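You operate a simulated robot arm through the tools that you are given. There is no shell and no other tool.

You are at the controls of a simulated robot arm. One attempt, no reset.

TASK
Grease the middle of the lever arm, then swing it to its stop and back.
Fine: small flat brush, grease from the orange can, on the bending lever's arm; brush back in the black can; stops and dial stay. Set down upright: small flat brush. A coat counts when it lies all over at full strength: go over it till it gets no stronger.

The check looks at the end state, three seconds after you hand in, the way a careful person would. Anything else that was tipped, shoved, dropped, spilled or broken makes it a failure.

THE ROBOT
A 6-joint arm with a three-finger gripper, fixed in place. Base frame: the origin is at the foot of the arm, x ahead of it, y to its left, z up. Lengths are in mm, angles in rad, forces in N, time in s.
Its first joint turns from -2.897 to 2.897 rad. Payload 4.89 kg.
The TCP is the grasp point between the finger pads, 30 mm short of the fingertips. In the tool frame z runs along the fingers and y along their closing line. The gripper opens to 164 mm. The gripper's body begins 125 mm behind the TCP.
Orientation is that of the tool frame in the base frame, as a unit quaternion [w, x, y, z]. With the fingers straight down and closing along the base's y, the tool's x points along the base's -x, its y along +y and its z along -z.

THE INTERFACE
- The arm moves only by the tool send_rows. Its argument "increments" is text: rows parted by semicolons, each of 6 numbers parted by spaces: the shift along the base's x, y, z in units of 20 mm (1.0 is 20 mm), then the turn, a rotation vector about the base's x, y, z in units of 8 degrees (1.0 is 8 degrees). In form: tx ty tz rx ry rz; .... A call has 1 to 20 rows; each row shifts and turns the commanded pose from where the row before left it. "gripper" is the gripper command, from -1 (shut) to 1 (fully open), values between in proportion, set as the call begins (left out, the last holds). A call with a number of a shift or a turn outside -1 to 1 is refused whole. Rows are played at 5 a second. More than 50 mm and 0.15 rad between two rows, or a gripper value outside its range, and nothing of the call is played. Where a pose cannot be reached the arm comes as near as it can. A force on the tool above 90 N (or 10 N above the force at the start of the call, whichever is more), or a blocked arm, ends the call early, and 0.2 s more pass. The fingers move at their own pace (about 108 mm/s each) and stop on an object; they squeeze with about 41 N. The grip force told is the motor's: it shows also when the fingers shut on nothing. Time passes only in rows, and 0.2 s behind the last, so rows that do not move let the fingers close. The reply holds the time, the measured pose of the TCP, the force on the tool along the base axes, the opening and the grip force, in the units named above and with some noise, with the torque about the TCP (base axes, N m) and any sound that the robot's microphone picked up.
- Cameras (640 x 400 px; columns grow to the right, rows downward): "scene" is fixed at [401.4, -501.5, 1650.1]; the picture's right is [0.83, -0.56, 0.00], its down [-0.42, -0.63, -0.65] and it looks along [0.36, 0.54, -0.76] (base axes); focal length 350 px, centre (320, 200). "wrist" rides on the gripper at [76, -2, -152] in the tool frame; the picture's right is [0.02, 1.00, 0.00], its down [-0.88, 0.02, -0.47] and it looks along [-0.47, 0.01, 0.88] (tool axes); focal length 247 px, centre (320, 200). There is no depth. A picture from a camera that has moved, and an enlarged one, comes with that camera's place and axes in the base frame and with its lens.
- camera(camera): a new picture of that camera. No time passes.
- raise_lower(by): slides the trunk up (or, below 0, down) by that many mm; the arm rides with it, the base frame stays. It gives what a move gives, with no picture.
- enlarge(camera, box): a new picture of the part [left, top, right, bottom] of that camera's present view, enlarged. No time passes.
- close_job(): hands the job in; it is judged then, once.

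Places have to be worked out from the pictures, the camera data and where the tool is seen. Open the gripper and draw the arm clear of the work before you hand the job in, unless the task says otherwise.

The tools are called after ">>>" by a JSON object that holds its "op" and its "data". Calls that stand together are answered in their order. send_rows: Moves the arm, as the interface text tells. Its arguments: {"type":"object","properties":{"increments":{"type":"string"},"gripper":{"type":"number"}},"required":["increments"]} The other tools are called the same way: raise_lower (by) slides the trunk up or down; camera (camera) takes a picture; enlarge (camera, box) takes an enlarged picture of a part of a camera's view; close_job () hands the job in.

At the start:

```text
t: 0.0
eef_pos: [540.8, -56.7, 1265.5]
tcp_rot: [0.0, 0.001, 1.0, 0.0]
ft_force: [-0.1, -0.1, -0.1]
torque: [0.0, -0.02, -0.01]
finger_gap: 163.9
finger_force: 0.0
trunk travel left (down, up): [-175.0, 215.0]
```

scene: 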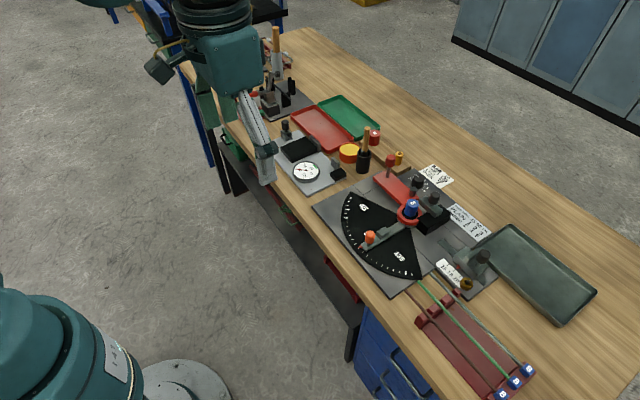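
wrist: 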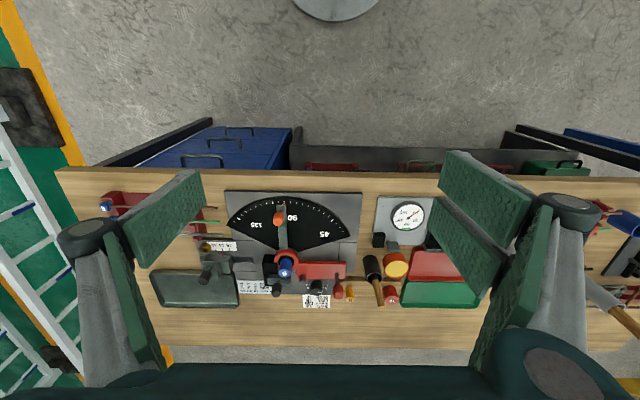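

I start by looking closely at the work area with enlarged views from both cameras before I move anything.

>>> {"op": "enlarge", "data": {"camera": "scene", "box": [300, 100, 500, 300]}}

>>> {"op": "enlarge", "data": {"camera": "wrist", "box": [210, 180, 370, 310]}}

>>> {"op": "enlarge", "data": {"camera": "scene", "box": [320, 110, 440, 200]}}

```text
2.00 times, centred on (400, 200) of scene
camera zoom: at [401.4, -501.5, 1650.1], right [0.83, -0.56, 0.0], down [-0.42, -0.63, -0.65], along [0.36, 0.54, -0.76], focal length 700 px, centre (160, 200)
```

zoom: 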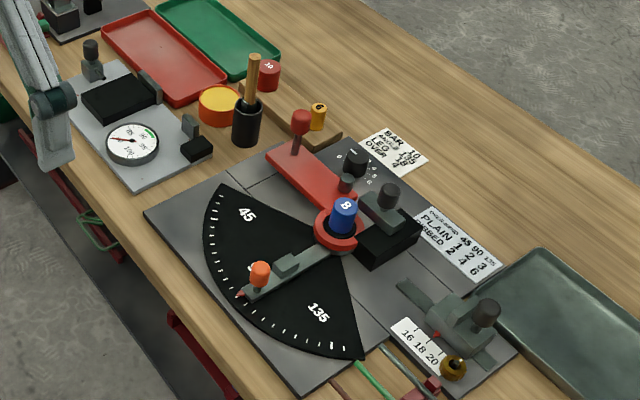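

```text
3.08 times, centred on (290, 245) of wrist
camera zoom: at [465.9, -57.2, 1418.2], right [-0.02, 1.0, 0.0], down [0.88, 0.02, 0.47], along [0.47, 0.01, -0.88], focal length 760 px, centre (412, 62)
```

zoom: 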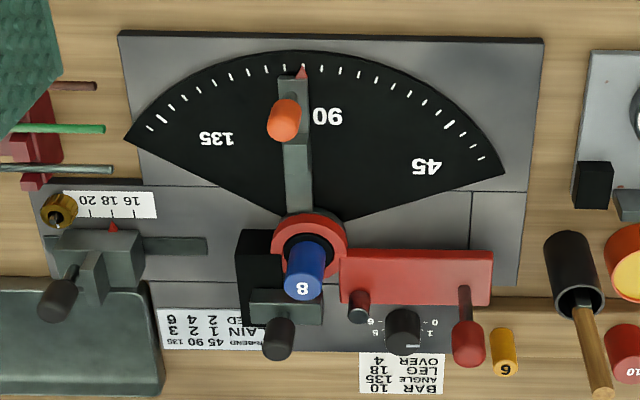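

```text
4.44 times, centred on (380, 155) of scene
camera zoom: at [401.4, -501.5, 1650.1], right [0.83, -0.56, 0.0], down [-0.42, -0.63, -0.65], along [0.36, 0.54, -0.76], focal length 1556 px, centre (53, 400)
```

zoom: 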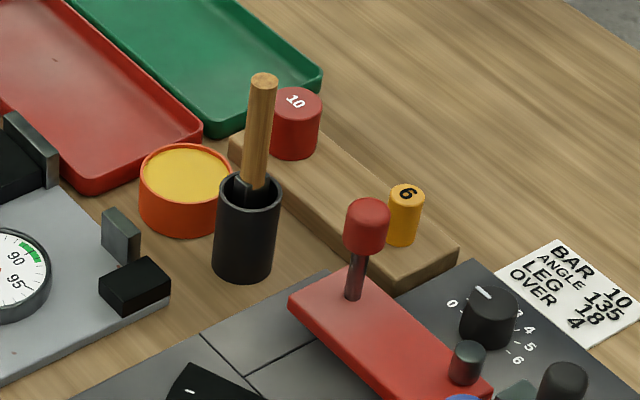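

The pivot post seems to be near (945, -140), the brush can near (970, 105), and the orange grease can near (970, 172). The red bar with the red knob is the bending lever, and the grey arm at 90 is its angle stop. I'll move the wrist camera closer and higher over the work for better pictures.

>>> {"op": "send_rows", "data": {"increments": "1 0.02 -0.38 0 0 0;1 0.02 -0.38 0 0 0;1 0.02 -0.38 0 0 0;1 0.02 -0.38 0 0 0;1 0.02 -0.38 0 0 0;1 0.02 -0.38 0 0 0;1 0.02 -0.38 0 0 0;1 0.02 -0.38 0 0 0;1 0.02 -0.38 0 0 0;1 0.02 -0.38 0 0 0;1 0.02 -0.38 0 0 0;1 0.02 -0.38 0 0 0;1 0.02 -0.38 0 0 0;1 0.02 -0.38 0 0 0;1 0.02 -0.38 0 0 0"}}

>>> {"op": "camera", "data": {"camera": "wrist"}}

>>> {"op": "camera", "data": {"camera": "scene"}}

```text
t: 3.2
eef_pos: [842.6, -51.8, 1151.6]
tcp_rot: [0.001, 0.0, 1.0, -0.001]
ft_force: [-0.1, -0.2, 1.0]
torque: [0.01, -0.12, -0.01]
finger_gap: 164.0
finger_force: 0.1
trunk travel left (down, up): [-175.0, 215.0]
```

```text
taken
camera wrist: at [766.2, -51.3, 1304.3], right [-0.02, 1.0, 0.0], down [0.88, 0.02, 0.47], along [0.47, 0.01, -0.88], focal length 247 px, centre (320, 200)
```

wrist: 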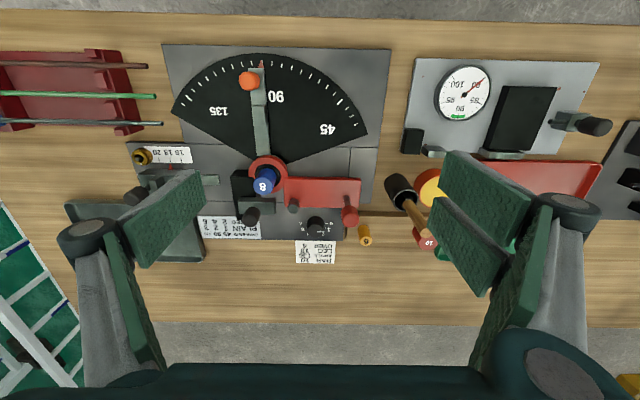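

```text
taken
```

scene: 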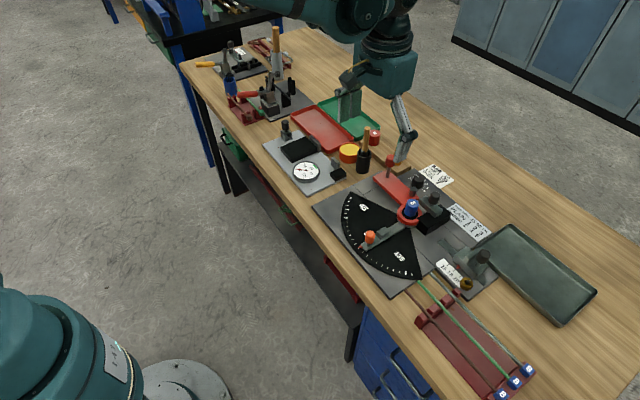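

The work is now closer in the wrist view. I'll enlarge the parts that matter: the brush can, the grease can, the lever, and the far end of the bench where another handle is visible.

>>> {"op": "enlarge", "data": {"camera": "wrist", "box": [370, 150, 470, 260]}}

>>> {"op": "enlarge", "data": {"camera": "wrist", "box": [220, 130, 380, 250]}}

>>> {"op": "enlarge", "data": {"camera": "scene", "box": [190, 20, 310, 130]}}

>>> {"op": "enlarge", "data": {"camera": "scene", "box": [335, 120, 395, 180]}}

>>> {"op": "enlarge", "data": {"camera": "scene", "box": [340, 150, 460, 250]}}

```text
3.64 times, centred on (420, 205) of wrist
camera zoom: at [766.2, -51.3, 1304.3], right [-0.02, 1.0, 0.0], down [0.88, 0.02, 0.47], along [0.47, 0.01, -0.88], focal length 898 px, centre (-44, 182)
```

zoom: 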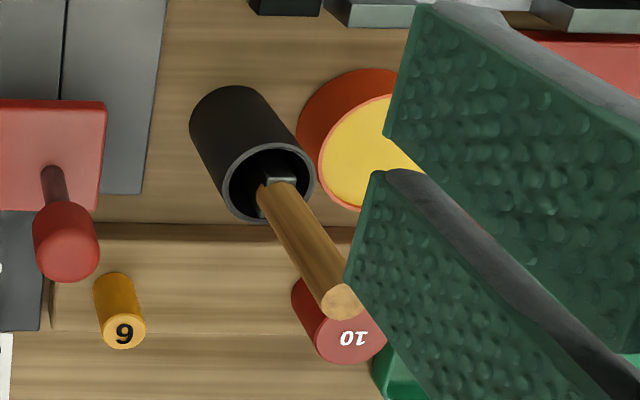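

```text
3.33 times, centred on (300, 190) of wrist
camera zoom: at [766.2, -51.3, 1304.3], right [-0.02, 1.0, 0.0], down [0.88, 0.02, 0.47], along [0.47, 0.01, -0.88], focal length 823 px, centre (387, 233)
```

zoom: 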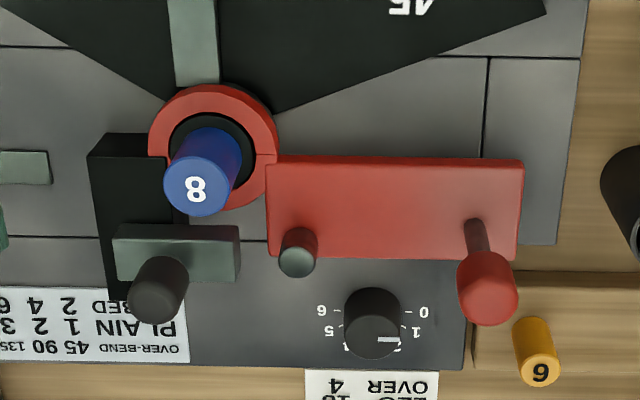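

```text
3.64 times, centred on (250, 75) of scene
camera zoom: at [401.4, -501.5, 1650.1], right [0.83, -0.56, 0.0], down [-0.42, -0.63, -0.65], along [0.36, 0.54, -0.76], focal length 1273 px, centre (574, 654)
```

zoom: 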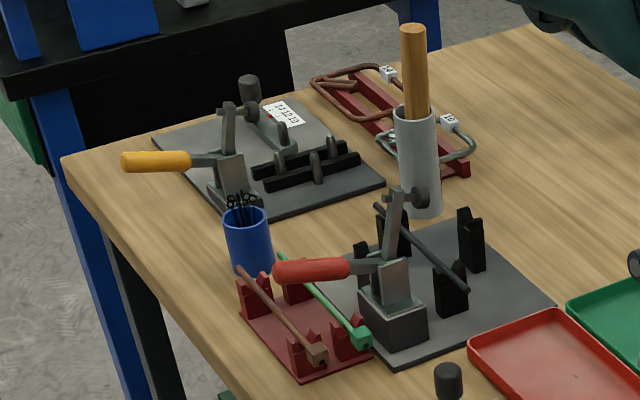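

```text
6.67 times, centred on (365, 150) of scene
camera zoom: at [401.4, -501.5, 1650.1], right [0.83, -0.56, 0.0], down [-0.42, -0.63, -0.65], along [0.36, 0.54, -0.76], focal length 2334 px, centre (20, 533)
```

zoom: 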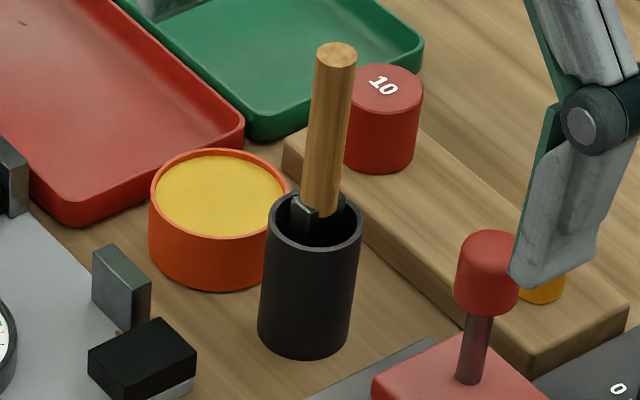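

```text
4.00 times, centred on (400, 200) of scene
camera zoom: at [401.4, -501.5, 1650.1], right [0.83, -0.56, 0.0], down [-0.42, -0.63, -0.65], along [0.36, 0.54, -0.76], focal length 1400 px, centre (0, 200)
```

zoom: 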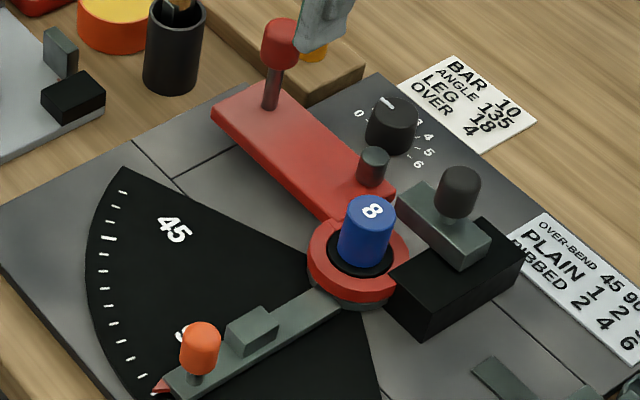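

The brush handle stands upright near (977, 110), with its top around z 1003. The bar top is near z 884, covering x 950–1008 and y -115 to 27, and the red knob is near (983, 4). I'll centre the gripper camera on the brush can for better measurements.

>>> {"op": "send_rows", "data": {"increments": "0.1 1 -0.26 0 0 0;0.1 1 -0.26 0 0 0;0.1 1 -0.26 0 0 0;0.1 1 -0.26 0 0 0;0.1 1 -0.26 0 0 0;0.1 1 -0.26 0 0 0;0.1 1 -0.26 0 0 0;0.1 1 -0.26 0 0 0;0 0 0 0 0 0"}}

>>> {"op": "camera", "data": {"camera": "wrist"}}

>>> {"op": "enlarge", "data": {"camera": "wrist", "box": [270, 150, 390, 240]}}

>>> {"op": "enlarge", "data": {"camera": "scene", "box": [345, 120, 385, 180]}}

```text
t: 5.2
eef_pos: [857.5, 111.0, 1111.0]
tcp_rot: [0.0, -0.001, 1.0, 0.001]
ft_force: [-0.3, 0.4, -0.1]
torque: [-0.1, 0.02, 0.03]
finger_gap: 164.1
finger_force: 0.0
trunk travel left (down, up): [-175.0, 215.0]
```

```text
taken
camera wrist: at [782.2, 110.4, 1262.6], right [-0.02, 1.0, 0.0], down [0.88, 0.02, 0.47], along [0.47, 0.01, -0.88], focal length 247 px, centre (320, 200)
```

wrist: 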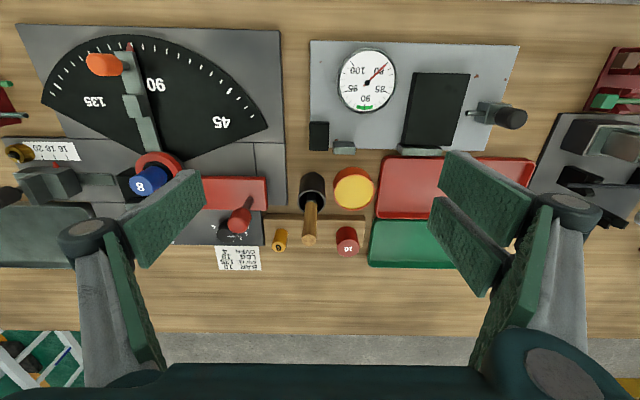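

```text
4.44 times, centred on (330, 195) of wrist
camera zoom: at [782.2, 110.4, 1262.6], right [-0.02, 1.0, 0.0], down [0.88, 0.02, 0.47], along [0.47, 0.01, -0.88], focal length 1098 px, centre (276, 222)
```

zoom: 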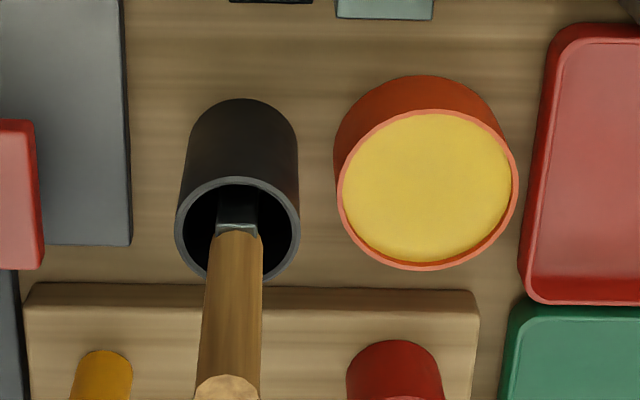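

```text
6.67 times, centred on (365, 150) of scene
camera zoom: at [401.4, -501.5, 1650.1], right [0.83, -0.56, 0.0], down [-0.42, -0.63, -0.65], along [0.36, 0.54, -0.76], focal length 2334 px, centre (20, 533)
```

zoom: 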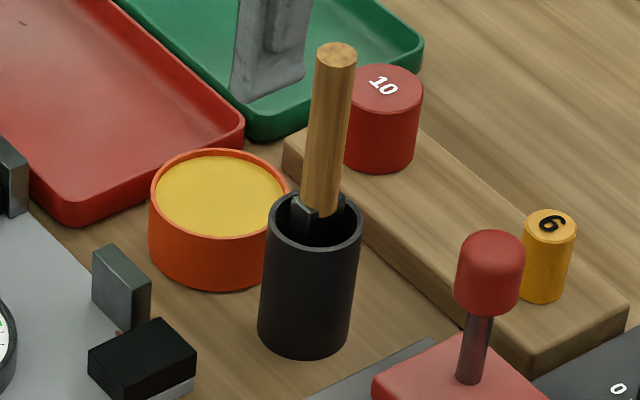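

The combined views put the brush handle near (973, 103) with its top at z≈1011. The can mouth is at z≈916 and the grease rim centre at (974, 174, 879). Next I'll move out over the brush at a safe height, to check that the arm can reach it.

>>> {"op": "send_rows", "data": {"increments": "0.96 -0.067 -0.4 0 0 0;0.96 -0.067 -0.4 0 0 0;0.96 -0.067 -0.4 0 0 0;0.96 -0.067 -0.4 0 0 0;0.96 -0.067 -0.4 0 0 0;0.96 -0.067 -0.3 0 0 0;0 0 0 0 0 0"}}

>>> {"op": "camera", "data": {"camera": "wrist"}}

>>> {"op": "enlarge", "data": {"camera": "scene", "box": [320, 90, 440, 190]}}

```text
t: 6.8
eef_pos: [973.3, 103.2, 1064.0]
tcp_rot: [0.0, 0.0, 1.0, 0.0]
ft_force: [0.7, 0.0, 0.1]
torque: [-0.05, 0.04, 0.0]
finger_gap: 164.0
finger_force: 0.1
trunk travel left (down, up): [-175.0, 215.0]
```

```text
taken
camera wrist: at [897.5, 102.7, 1216.0], right [-0.02, 1.0, 0.0], down [0.88, 0.02, 0.47], along [0.47, 0.01, -0.88], focal length 247 px, centre (320, 200)
```

wrist: 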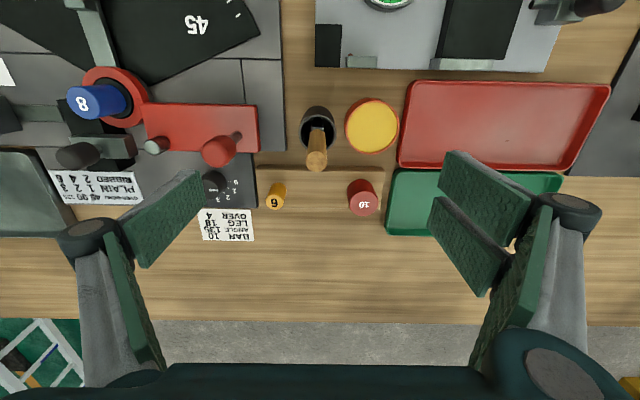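

```text
4.00 times, centred on (380, 140) of scene
camera zoom: at [401.4, -501.5, 1650.1], right [0.83, -0.56, 0.0], down [-0.42, -0.63, -0.65], along [0.36, 0.54, -0.76], focal length 1400 px, centre (80, 440)
```

zoom: 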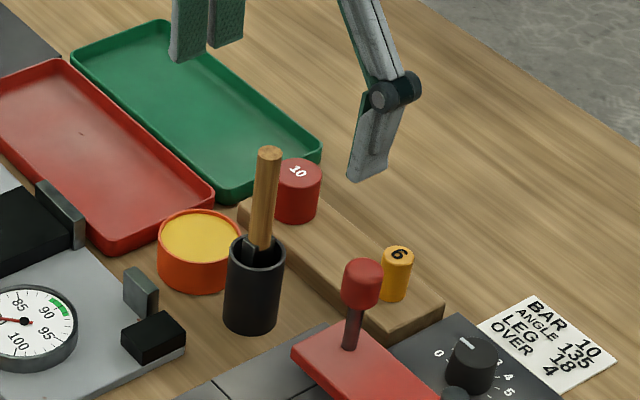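

The arm reaches that pose. I'll zoom the wrist view to see how well the handle lines up under the tool axis.

>>> {"op": "enlarge", "data": {"camera": "wrist", "box": [280, 90, 400, 180]}}

>>> {"op": "enlarge", "data": {"camera": "wrist", "box": [295, 100, 340, 175]}}

```text
4.44 times, centred on (340, 135) of wrist
camera zoom: at [897.5, 102.7, 1216.0], right [-0.02, 1.0, 0.0], down [0.88, 0.02, 0.47], along [0.47, 0.01, -0.88], focal length 1098 px, centre (231, 489)
```

zoom: 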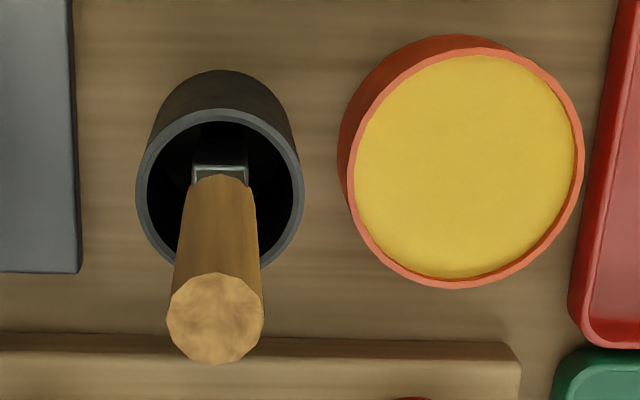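

```text
5.33 times, centred on (318, 138) of wrist
camera zoom: at [897.5, 102.7, 1216.0], right [-0.02, 1.0, 0.0], down [0.88, 0.02, 0.47], along [0.47, 0.01, -0.88], focal length 1317 px, centre (333, 533)
```

zoom: 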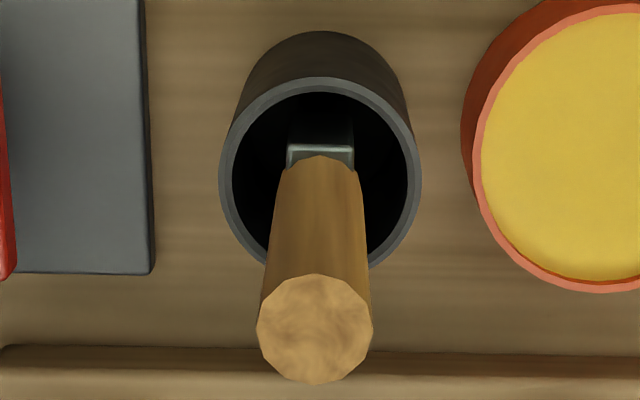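

The handle centre works out to about (968.5, 101.3), so the TCP is roughly 5 mm too far in x and 2 mm in y. Fully open fingers would pass too near the red knob, so I'll narrow the gripper to about 60 mm, align, and look again.

>>> {"op": "send_rows", "data": {"increments": "-0.22 -0.09 0 0 0 0;0 0 0 0 0 0;0 0 0 0 0 0;0 0 0 0 0 0", "gripper": -0.27}}

>>> {"op": "camera", "data": {"camera": "wrist"}}

>>> {"op": "enlarge", "data": {"camera": "wrist", "box": [260, 110, 380, 210]}}

>>> {"op": "enlarge", "data": {"camera": "scene", "box": [320, 90, 440, 190]}}

```text
t: 7.8
eef_pos: [969.1, 101.6, 1063.0]
tcp_rot: [0.0, -0.001, 1.0, 0.0]
ft_force: [-1.0, 0.8, -0.5]
torque: [0.0, 0.03, 0.01]
finger_gap: 59.9
finger_force: 0.0
trunk travel left (down, up): [-175.0, 215.0]
```

```text
taken
camera wrist: at [892.7, 100.3, 1216.7], right [-0.02, 1.0, 0.0], down [0.88, 0.02, 0.47], along [0.47, 0.01, -0.88], focal length 247 px, centre (320, 200)
```

wrist: 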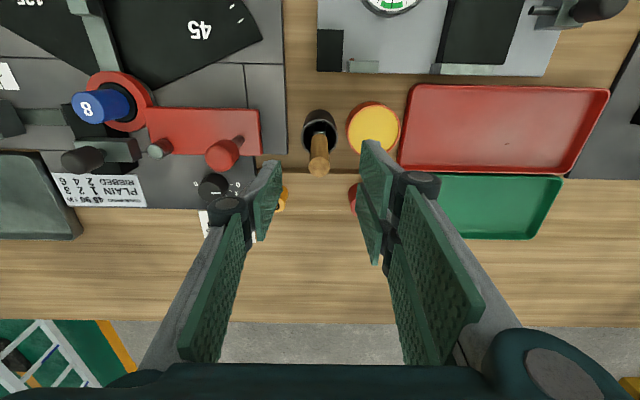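

```text
4.00 times, centred on (320, 160) of wrist
camera zoom: at [892.7, 100.3, 1216.7], right [-0.02, 1.0, 0.0], down [0.88, 0.02, 0.47], along [0.47, 0.01, -0.88], focal length 988 px, centre (320, 360)
```

zoom: 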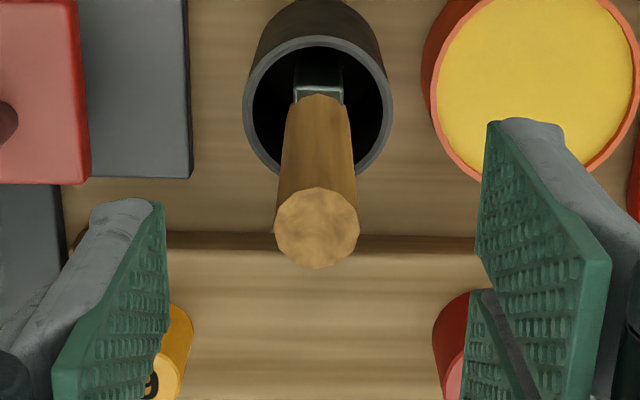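

```text
4.00 times, centred on (380, 140) of scene
camera zoom: at [401.4, -501.5, 1650.1], right [0.83, -0.56, 0.0], down [-0.42, -0.63, -0.65], along [0.36, 0.54, -0.76], focal length 1400 px, centre (80, 440)
```

zoom: 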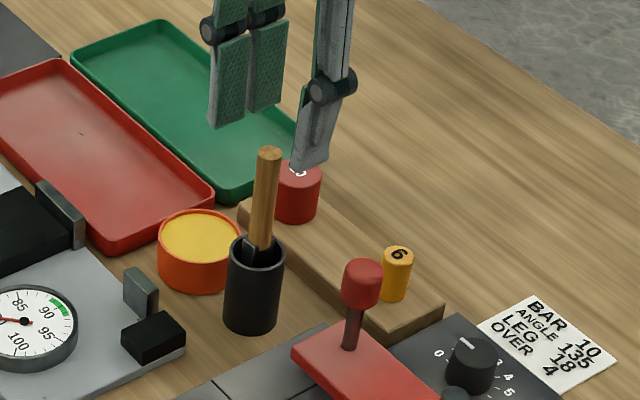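

The handle now sits on the tool axis. I'll descend straight to TCP z≈968, which keeps the fingertips about 20 mm above the can mouth.

>>> {"op": "send_rows", "data": {"increments": "0 0 -0.95 0 0 0;0 0 -0.95 0 0 0;0 0 -0.95 0 0 0;0 0 -0.95 0 0 0;0 0 -0.95 0 0 0;0 0 0 0 0 0"}}

>>> {"op": "camera", "data": {"camera": "wrist"}}

>>> {"op": "enlarge", "data": {"camera": "scene", "box": [320, 90, 440, 190]}}

```text
t: 9.2
eef_pos: [970.1, 100.5, 969.0]
tcp_rot: [0.001, -0.001, 1.0, 0.0]
ft_force: [-0.3, 0.5, -0.2]
torque: [0.01, 0.06, -0.01]
finger_gap: 59.7
finger_force: 0.0
trunk travel left (down, up): [-175.0, 215.0]
```

```text
taken
camera wrist: at [894.2, 99.2, 1121.1], right [-0.02, 1.0, 0.0], down [0.88, 0.02, 0.47], along [0.47, 0.01, -0.88], focal length 247 px, centre (320, 200)
```

wrist: 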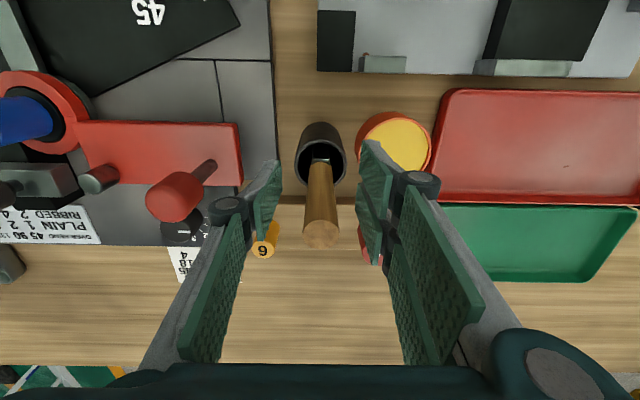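

```text
4.00 times, centred on (380, 140) of scene
camera zoom: at [401.4, -501.5, 1650.1], right [0.83, -0.56, 0.0], down [-0.42, -0.63, -0.65], along [0.36, 0.54, -0.76], focal length 1400 px, centre (80, 440)
```

zoom: 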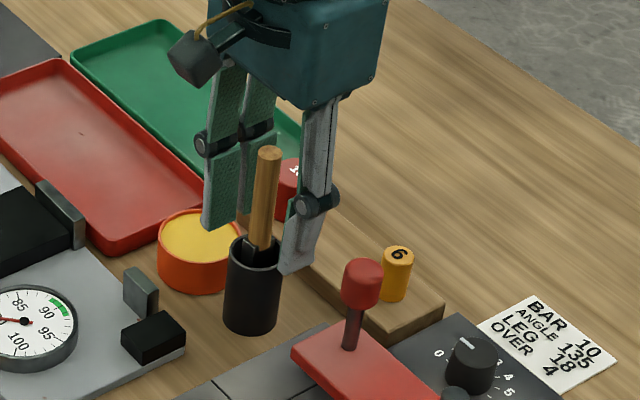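

The handle stands between the finger pads, slightly above the can mouth. I'll close the gripper on it.

>>> {"op": "send_rows", "data": {"increments": "0 0 0 0 0 0;0 0 0 0 0 0;0 0 0 0 0 0;0 0 0 0 0 0;0 0 0 0 0 0", "gripper": -1}}

>>> {"op": "camera", "data": {"camera": "wrist"}}

>>> {"op": "enlarge", "data": {"camera": "scene", "box": [320, 90, 440, 190]}}

```text
t: 10.4
eef_pos: [970.0, 99.8, 969.4]
tcp_rot: [0.0, 0.0, 1.0, 0.0]
ft_force: [0.0, -1.3, -0.8]
torque: [-0.03, -0.03, -0.01]
finger_gap: 15.9
finger_force: 40.3
trunk travel left (down, up): [-175.0, 215.0]
```

```text
taken
camera wrist: at [894.1, 99.2, 1121.4], right [-0.02, 1.0, 0.0], down [0.88, 0.02, 0.47], along [0.47, 0.01, -0.88], focal length 247 px, centre (320, 200)
```

wrist: 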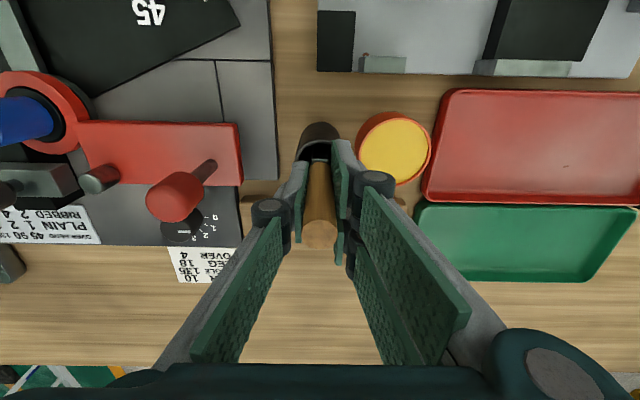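

```text
4.00 times, centred on (380, 140) of scene
camera zoom: at [401.4, -501.5, 1650.1], right [0.83, -0.56, 0.0], down [-0.42, -0.63, -0.65], along [0.36, 0.54, -0.76], focal length 1400 px, centre (80, 440)
```

zoom: 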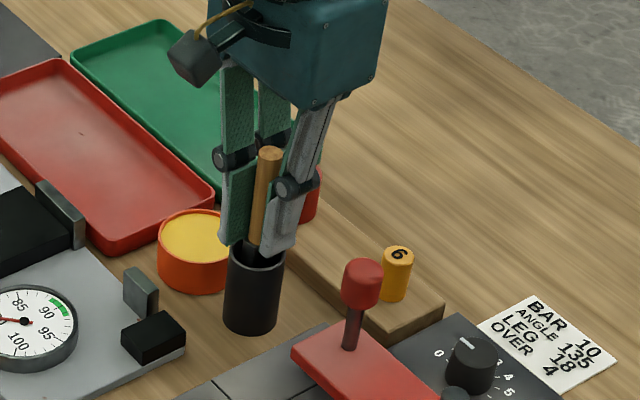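

The gripper holds the handle (gap 15.9 mm, 40 N). I'll lift straight up gently, watching that the can stays put.

>>> {"op": "send_rows", "data": {"increments": "0 0 0.5 0 0 0;0 0 0.5 0 0 0;0 0 0.5 0 0 0;0 0 0.5 0 0 0;0 0 0 0 0 0"}}

>>> {"op": "enlarge", "data": {"camera": "scene", "box": [320, 90, 440, 190]}}

```text
t: 11.6
eef_pos: [969.3, 100.3, 1010.7]
tcp_rot: [0.0, 0.0, 1.0, 0.0]
ft_force: [-0.5, 0.3, -1.5]
torque: [-0.01, -0.01, 0.0]
finger_gap: 16.0
finger_force: 41.0
trunk travel left (down, up): [-175.0, 215.0]
```

```text
4.00 times, centred on (380, 140) of scene
camera zoom: at [401.4, -501.5, 1650.1], right [0.83, -0.56, 0.0], down [-0.42, -0.63, -0.65], along [0.36, 0.54, -0.76], focal length 1400 px, centre (80, 440)
```

zoom: 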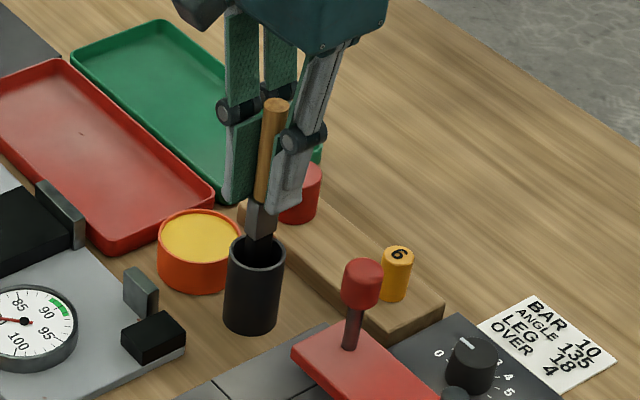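

The brush is coming out cleanly and the can hasn't moved. I'll lift further until the bristles are clear.

>>> {"op": "send_rows", "data": {"increments": "0 0 0.7 0 0 0;0 0 0.7 0 0 0;0 0 0.7 0 0 0;0 0 0.7 0 0 0;0 0 0.7 0 0 0;0 0 0 0 0 0"}}

>>> {"op": "enlarge", "data": {"camera": "scene", "box": [320, 90, 440, 190]}}

>>> {"op": "camera", "data": {"camera": "wrist"}}

>>> {"op": "enlarge", "data": {"camera": "wrist", "box": [270, 90, 390, 190]}}

```text
t: 13.0
eef_pos: [969.8, 99.6, 1079.3]
tcp_rot: [0.0, 0.0, 1.0, 0.0]
ft_force: [0.1, 0.0, -1.5]
torque: [0.02, 0.0, 0.03]
finger_gap: 15.9
finger_force: 40.6
trunk travel left (down, up): [-175.0, 215.0]
```

```text
4.00 times, centred on (380, 140) of scene
camera zoom: at [401.4, -501.5, 1650.1], right [0.83, -0.56, 0.0], down [-0.42, -0.63, -0.65], along [0.36, 0.54, -0.76], focal length 1400 px, centre (80, 440)
```

zoom: 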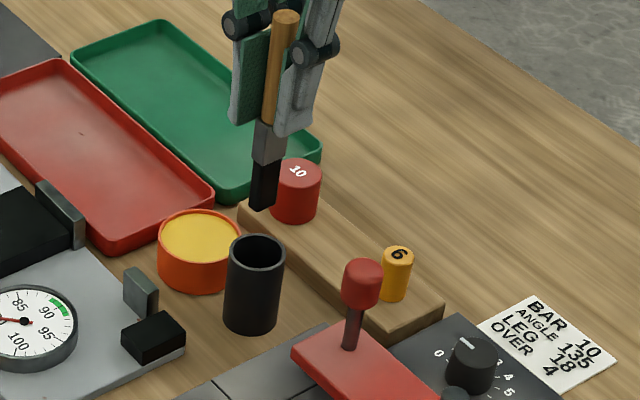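

```text
taken
camera wrist: at [893.0, 99.8, 1232.2], right [-0.02, 1.0, 0.0], down [0.88, 0.02, 0.47], along [0.47, 0.01, -0.88], focal length 247 px, centre (320, 200)
```

wrist: 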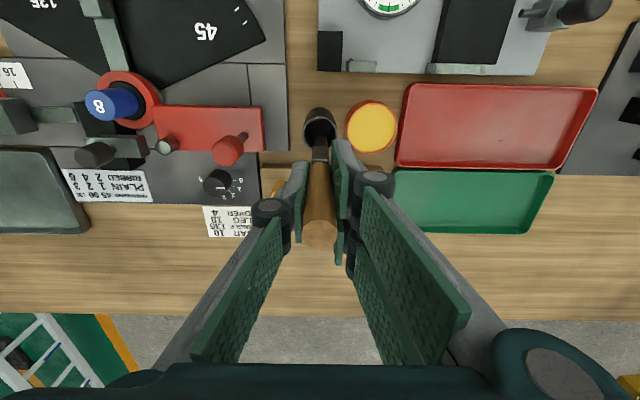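

```text
4.00 times, centred on (330, 140) of wrist
camera zoom: at [893.0, 99.8, 1232.2], right [-0.02, 1.0, 0.0], down [0.88, 0.02, 0.47], along [0.47, 0.01, -0.88], focal length 988 px, centre (280, 440)
```

zoom: 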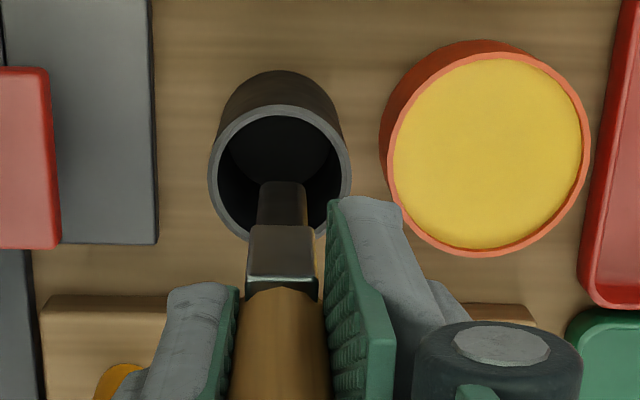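

The brush is free: its tip sits about 115–117 mm below the TCP, and the flat bristles are clear. The grease can centre is near (968, 175), so I'll carry the brush over it at this height and check.

>>> {"op": "send_rows", "data": {"increments": "-0.03 0.75 0 0 0 0;-0.03 0.75 0 0 0 0;-0.03 0.75 0 0 0 0;-0.03 0.75 0 0 0 0;-0.03 0.75 0 0 0 0;0 0 0 0 0 0"}}

>>> {"op": "enlarge", "data": {"camera": "wrist", "box": [260, 90, 380, 190]}}

>>> {"op": "enlarge", "data": {"camera": "scene", "box": [310, 80, 430, 180]}}

```text
t: 14.4
eef_pos: [966.8, 174.7, 1081.2]
tcp_rot: [-0.001, 0.001, 1.0, 0.0]
ft_force: [0.3, 0.3, -1.0]
torque: [0.01, 0.0, 0.02]
finger_gap: 16.1
finger_force: 41.0
trunk travel left (down, up): [-175.0, 215.0]
```

```text
4.00 times, centred on (320, 140) of wrist
camera zoom: at [890.1, 174.2, 1232.3], right [-0.02, 1.0, 0.0], down [0.88, 0.02, 0.47], along [0.47, 0.01, -0.88], focal length 988 px, centre (320, 440)
```

zoom: 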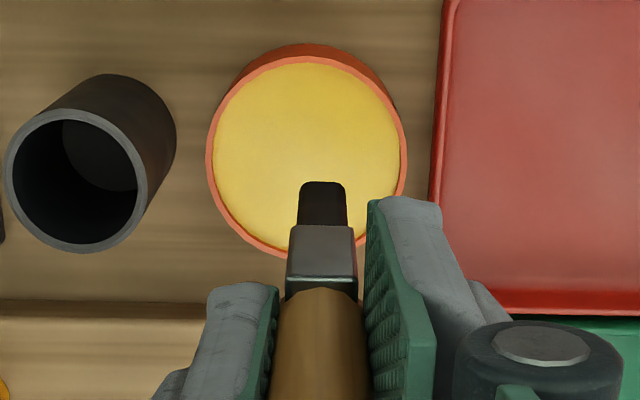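

```text
4.00 times, centred on (370, 130) of scene
camera zoom: at [401.4, -501.5, 1650.1], right [0.83, -0.56, 0.0], down [-0.42, -0.63, -0.65], along [0.36, 0.54, -0.76], focal length 1400 px, centre (120, 480)
```

zoom: 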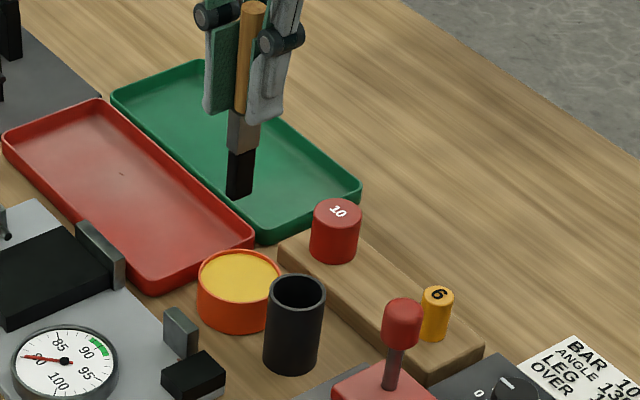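

The tip would land about 5 mm toward +y from the grease centre. I'll zoom in to read the bristle shape before dipping.

>>> {"op": "enlarge", "data": {"camera": "scene", "box": [355, 100, 385, 140]}}

>>> {"op": "enlarge", "data": {"camera": "wrist", "box": [295, 120, 355, 180]}}

```text
10.00 times, centred on (370, 120) of scene
camera zoom: at [401.4, -501.5, 1650.1], right [0.83, -0.56, 0.0], down [-0.42, -0.63, -0.65], along [0.36, 0.54, -0.76], focal length 3501 px, centre (-180, 1000)
```

zoom: 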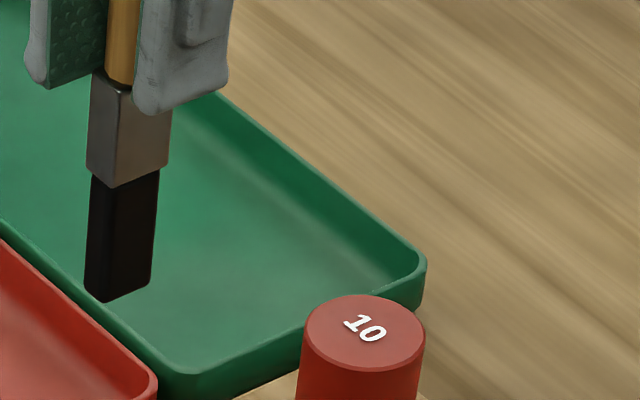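

```text
6.67 times, centred on (325, 150) of wrist
camera zoom: at [890.1, 174.2, 1232.3], right [-0.02, 1.0, 0.0], down [0.88, 0.02, 0.47], along [0.47, 0.01, -0.88], focal length 1646 px, centre (287, 533)
```

zoom: 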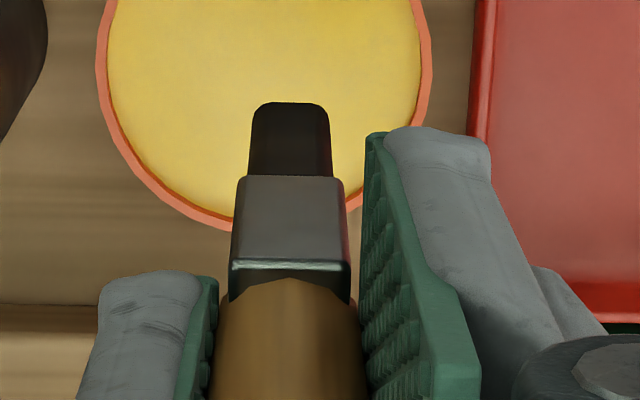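

The bristles are about 18 mm wide along x and 10 mm thick along y. I'll shift 5 mm toward -y and descend until the tip is just above the grease.

>>> {"op": "send_rows", "data": {"increments": "0 -0.25 -0.6 0 0 0;0 0 -0.7 0 0 0;0 0 -0.7 0 0 0;0 0 -0.7 0 0 0;0 0 -0.7 0 0 0;0 0 -0.6 0 0 0;0 0 0 0 0 0"}}

>>> {"op": "enlarge", "data": {"camera": "wrist", "box": [260, 90, 380, 190]}}

>>> {"op": "enlarge", "data": {"camera": "scene", "box": [330, 120, 390, 170]}}

```text
t: 16.0
eef_pos: [967.5, 170.1, 999.0]
tcp_rot: [0.0, 0.001, 1.0, 0.001]
ft_force: [0.7, 0.0, -1.0]
torque: [-0.02, -0.01, 0.02]
finger_gap: 16.1
finger_force: 40.9
trunk travel left (down, up): [-175.0, 215.0]
```

```text
4.00 times, centred on (320, 140) of wrist
camera zoom: at [891.0, 169.4, 1151.2], right [-0.02, 1.0, 0.0], down [0.88, 0.02, 0.47], along [0.47, 0.01, -0.88], focal length 988 px, centre (320, 440)
```

zoom: 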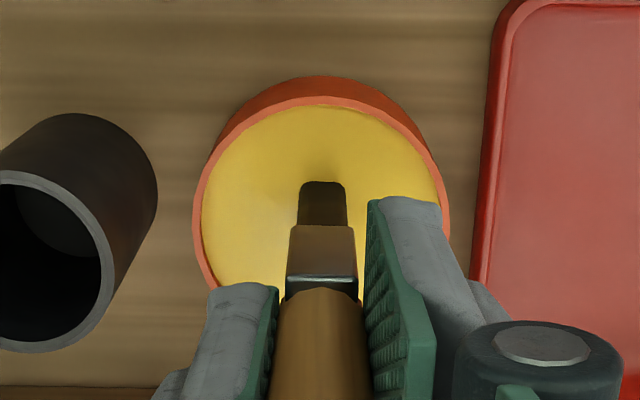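

```text
8.00 times, centred on (360, 145) of scene
camera zoom: at [401.4, -501.5, 1650.1], right [0.83, -0.56, 0.0], down [-0.42, -0.63, -0.65], along [0.36, 0.54, -0.76], focal length 2801 px, centre (0, 640)
```

zoom: 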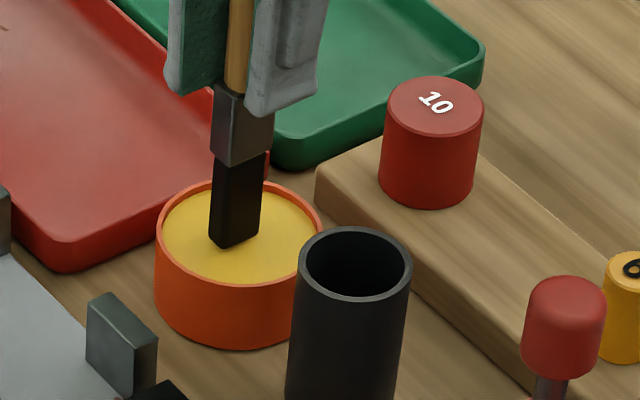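

The tip is just above the grease, well inside the rim. I'll lower it slowly in small steps and watch the force.

>>> {"op": "send_rows", "data": {"increments": "0 0 -0.25 0 0 0;0 0 -0.25 0 0 0;0 0 0 0 0 0"}}

>>> {"op": "enlarge", "data": {"camera": "scene", "box": [330, 120, 390, 170]}}

```text
t: 16.8
eef_pos: [964.0, 170.6, 990.7]
tcp_rot: [0.0, 0.0, 1.0, 0.0]
ft_force: [1.6, 1.3, 32.7]
torque: [0.14, 0.16, -0.01]
finger_gap: 15.9
finger_force: 41.1
trunk travel left (down, up): [-175.0, 215.0]
```

```text
8.00 times, centred on (360, 145) of scene
camera zoom: at [401.4, -501.5, 1650.1], right [0.83, -0.56, 0.0], down [-0.42, -0.63, -0.65], along [0.36, 0.54, -0.76], focal length 2801 px, centre (0, 640)
```

zoom: 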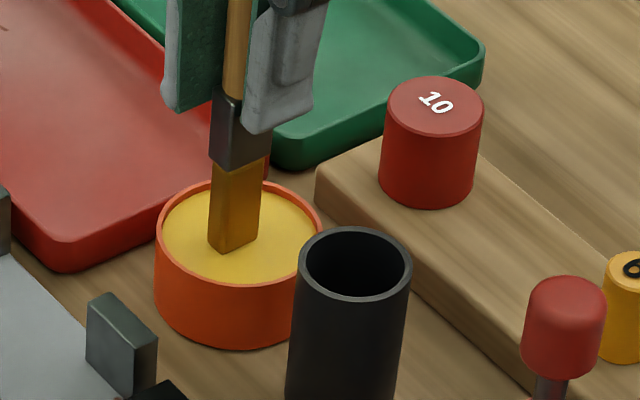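

The grease surface holds the brush physically (about 33 N), and the bristles have turned yellow, so the brush is loaded. I'll lift straight up and check it.

>>> {"op": "send_rows", "data": {"increments": "0 0 0.5 0 0 0;0 0 0.9 0 0 0;0 0 0.9 0 0 0;0 0 0.9 0 0 0;0 0 0.9 0 0 0;0 0 0 0 0 0"}}

>>> {"op": "enlarge", "data": {"camera": "wrist", "box": [260, 90, 380, 190]}}

>>> {"op": "enlarge", "data": {"camera": "scene", "box": [330, 100, 390, 150]}}

```text
t: 18.2
eef_pos: [964.0, 169.6, 1071.5]
tcp_rot: [0.0, 0.0, 1.0, 0.0]
ft_force: [0.7, 0.4, 0.3]
torque: [0.02, -0.04, -0.01]
finger_gap: 15.7
finger_force: 41.1
trunk travel left (down, up): [-175.0, 215.0]
```

```text
4.00 times, centred on (320, 140) of wrist
camera zoom: at [889.1, 168.9, 1223.4], right [-0.02, 1.0, 0.0], down [0.88, 0.02, 0.47], along [0.47, 0.01, -0.88], focal length 988 px, centre (320, 440)
```

zoom: 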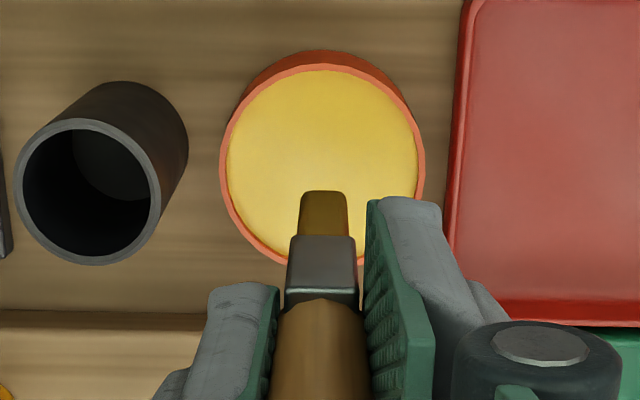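

```text
8.00 times, centred on (360, 125) of scene
camera zoom: at [401.4, -501.5, 1650.1], right [0.83, -0.56, 0.0], down [-0.42, -0.63, -0.65], along [0.36, 0.54, -0.76], focal length 2801 px, centre (0, 800)
```

zoom: 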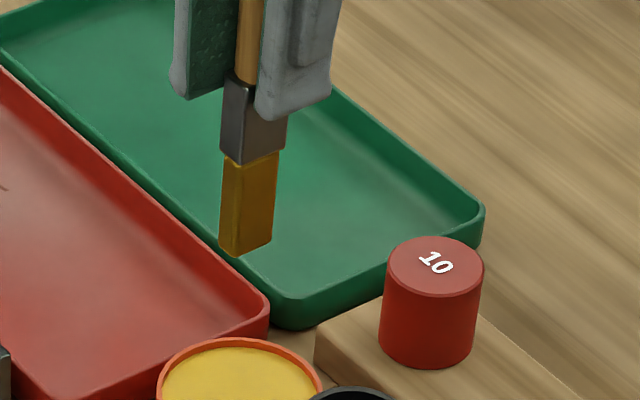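

The brush slipped up about 6 mm in the grip, so the tip is now about 110–115 mm below the TCP. I'll keep contact forces lower from here on. Next I'll rise to clear the red knob and carry the brush over the middle of the lever arm.

>>> {"op": "send_rows", "data": {"increments": "0 0 0.9 0 0 0;0 0 0.9 0 0 0;0.05 -0.98 0 0 0 0;0.05 -0.98 0 0 0 0;0.05 -0.98 0 0 0 0;0.05 -0.98 0 0 0 0;0.05 -0.98 0 0 0 0;0.05 -0.98 0 0 0 0;0.05 -0.98 0 0 0 0;0.05 -0.98 0 0 0 0;0.05 -0.98 0 0 0 0;0.05 -0.98 0 0 0 0;0.05 -0.98 0 0 0 0;0 0 0 0 0 0"}}

>>> {"op": "camera", "data": {"camera": "wrist"}}

>>> {"op": "enlarge", "data": {"camera": "wrist", "box": [230, 80, 390, 200]}}

>>> {"op": "enlarge", "data": {"camera": "scene", "box": [360, 120, 460, 220]}}

```text
t: 21.2
eef_pos: [975.9, -45.9, 1107.2]
tcp_rot: [0.0, -0.001, 1.0, 0.001]
ft_force: [-0.3, 0.1, -0.5]
torque: [0.05, -0.01, 0.0]
finger_gap: 15.8
finger_force: 41.1
trunk travel left (down, up): [-175.0, 215.0]
```

```text
taken
camera wrist: at [899.7, -47.1, 1259.4], right [-0.02, 1.0, 0.0], down [0.88, 0.02, 0.47], along [0.47, 0.01, -0.88], focal length 247 px, centre (320, 200)
```

wrist: 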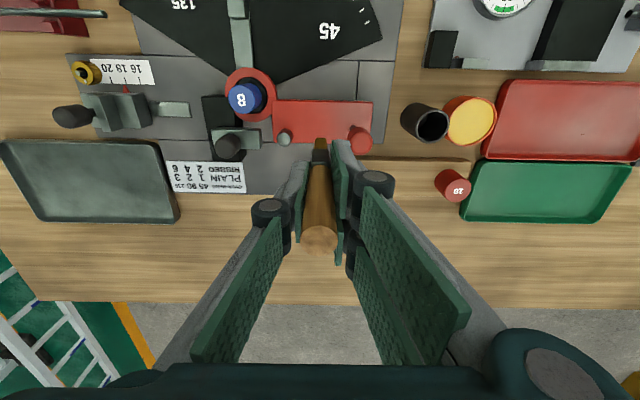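

```text
3.33 times, centred on (310, 140) of wrist
camera zoom: at [899.7, -47.1, 1259.4], right [-0.02, 1.0, 0.0], down [0.88, 0.02, 0.47], along [0.47, 0.01, -0.88], focal length 823 px, centre (353, 400)
```

zoom: 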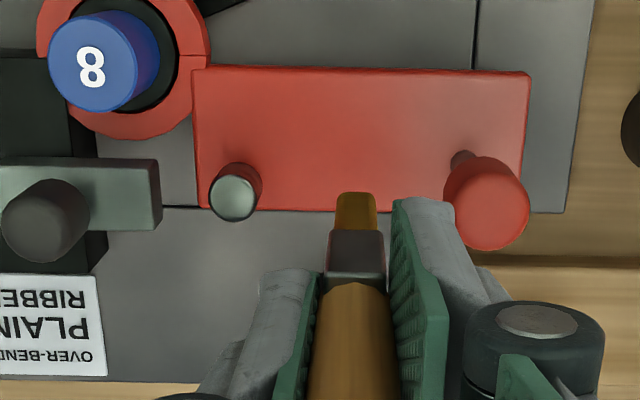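

```text
4.00 times, centred on (410, 170) of scene
camera zoom: at [401.4, -501.5, 1650.1], right [0.83, -0.56, 0.0], down [-0.42, -0.63, -0.65], along [0.36, 0.54, -0.76], focal length 1400 px, centre (-40, 320)
```

zoom: 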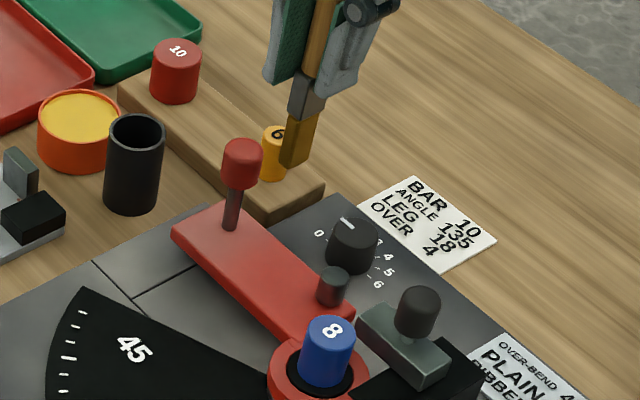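

The bar top spans x 942–1001 and y -114 to 31, so its centre is at about (972, -42). The roller is at (988, -96), the knob stem at (977, 4) with its top at z≈969, and the tip should touch the bar near TCP z≈994. I'll descend to a little above contact at the centre.

>>> {"op": "send_rows", "data": {"increments": "-0.22 0 -0.8 0 0 0;0 0 -0.9 0 0 0;0 0 -0.9 0 0 0;0 0 -0.9 0 0 0;0 0 -0.9 0 0 0;0 0 -0.7 0 0 0;0 0 0 0 0 0"}}

>>> {"op": "enlarge", "data": {"camera": "wrist", "box": [230, 80, 390, 200]}}

>>> {"op": "enlarge", "data": {"camera": "scene", "box": [370, 140, 430, 210]}}

```text
t: 22.8
eef_pos: [973.0, -46.3, 1004.7]
tcp_rot: [0.0, 0.001, 1.0, -0.001]
ft_force: [0.4, 0.1, 11.1]
torque: [0.02, 0.02, -0.02]
finger_gap: 15.6
finger_force: 40.5
trunk travel left (down, up): [-175.0, 215.0]
```

```text
3.33 times, centred on (310, 140) of wrist
camera zoom: at [897.0, -47.1, 1157.9], right [-0.02, 1.0, 0.0], down [0.88, 0.02, 0.47], along [0.47, 0.01, -0.88], focal length 823 px, centre (353, 400)
```

zoom: 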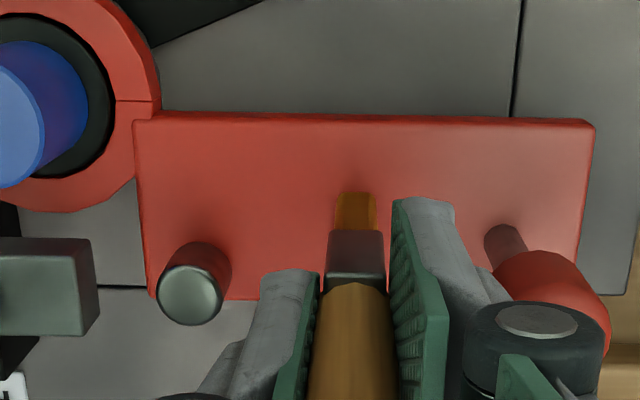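

```text
5.71 times, centred on (400, 175) of scene
camera zoom: at [401.4, -501.5, 1650.1], right [0.83, -0.56, 0.0], down [-0.42, -0.63, -0.65], along [0.36, 0.54, -0.76], focal length 2001 px, centre (-137, 343)
```

zoom: 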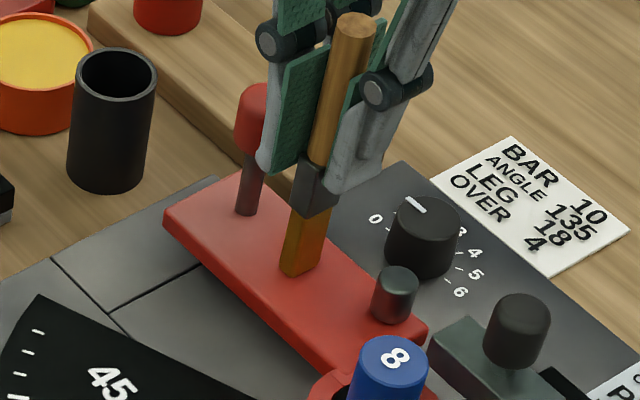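

The brush is touching the bar with 11 N at TCP z 1004.7. I'll make a short stroke along y at this height and look at what it leaves.

>>> {"op": "send_rows", "data": {"increments": "0 -0.5 0 0 0 0;0 -0.5 0 0 0 0;0 0.5 0 0 0 0;0 0.5 0 0 0 0;0 0.25 0 0 0 0;0 -0.5 0 0 0 0;0 -0.5 0 0 0 0;0 -0.25 0 0 0 0"}}

>>> {"op": "enlarge", "data": {"camera": "wrist", "box": [230, 80, 390, 200]}}

>>> {"op": "enlarge", "data": {"camera": "scene", "box": [370, 140, 430, 210]}}

```text
t: 24.6
eef_pos: [972.1, -65.2, 1005.0]
tcp_rot: [0.001, 0.0, 1.0, 0.0]
ft_force: [-0.4, 0.7, 2.8]
torque: [-0.02, 0.07, -0.02]
finger_gap: 16.1
finger_force: 40.9
trunk travel left (down, up): [-175.0, 215.0]
```

```text
3.33 times, centred on (310, 140) of wrist
camera zoom: at [895.5, -66.6, 1157.4], right [-0.02, 1.0, 0.0], down [0.88, 0.02, 0.47], along [0.47, 0.01, -0.88], focal length 823 px, centre (353, 400)
```

zoom: 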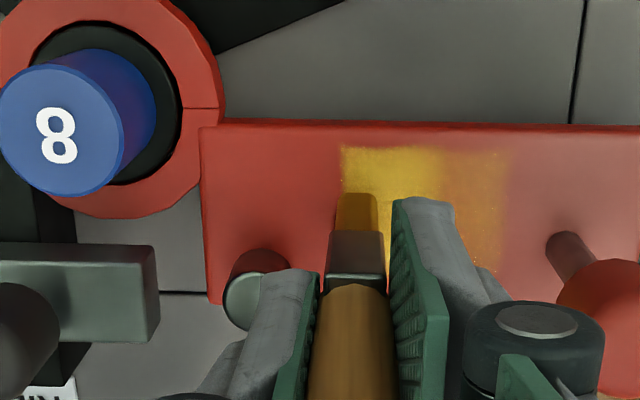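

```text
5.71 times, centred on (400, 175) of scene
camera zoom: at [401.4, -501.5, 1650.1], right [0.83, -0.56, 0.0], down [-0.42, -0.63, -0.65], along [0.36, 0.54, -0.76], focal length 2001 px, centre (-137, 343)
```

zoom: 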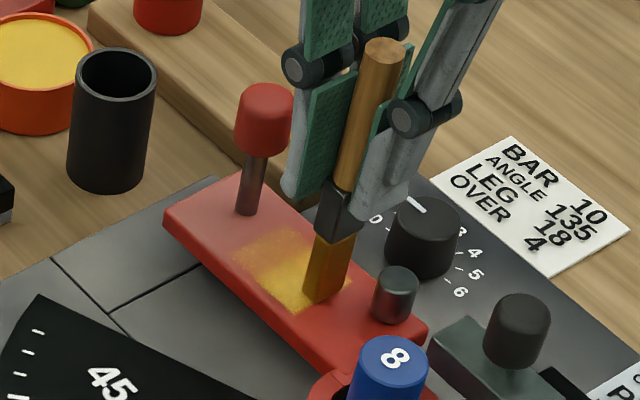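

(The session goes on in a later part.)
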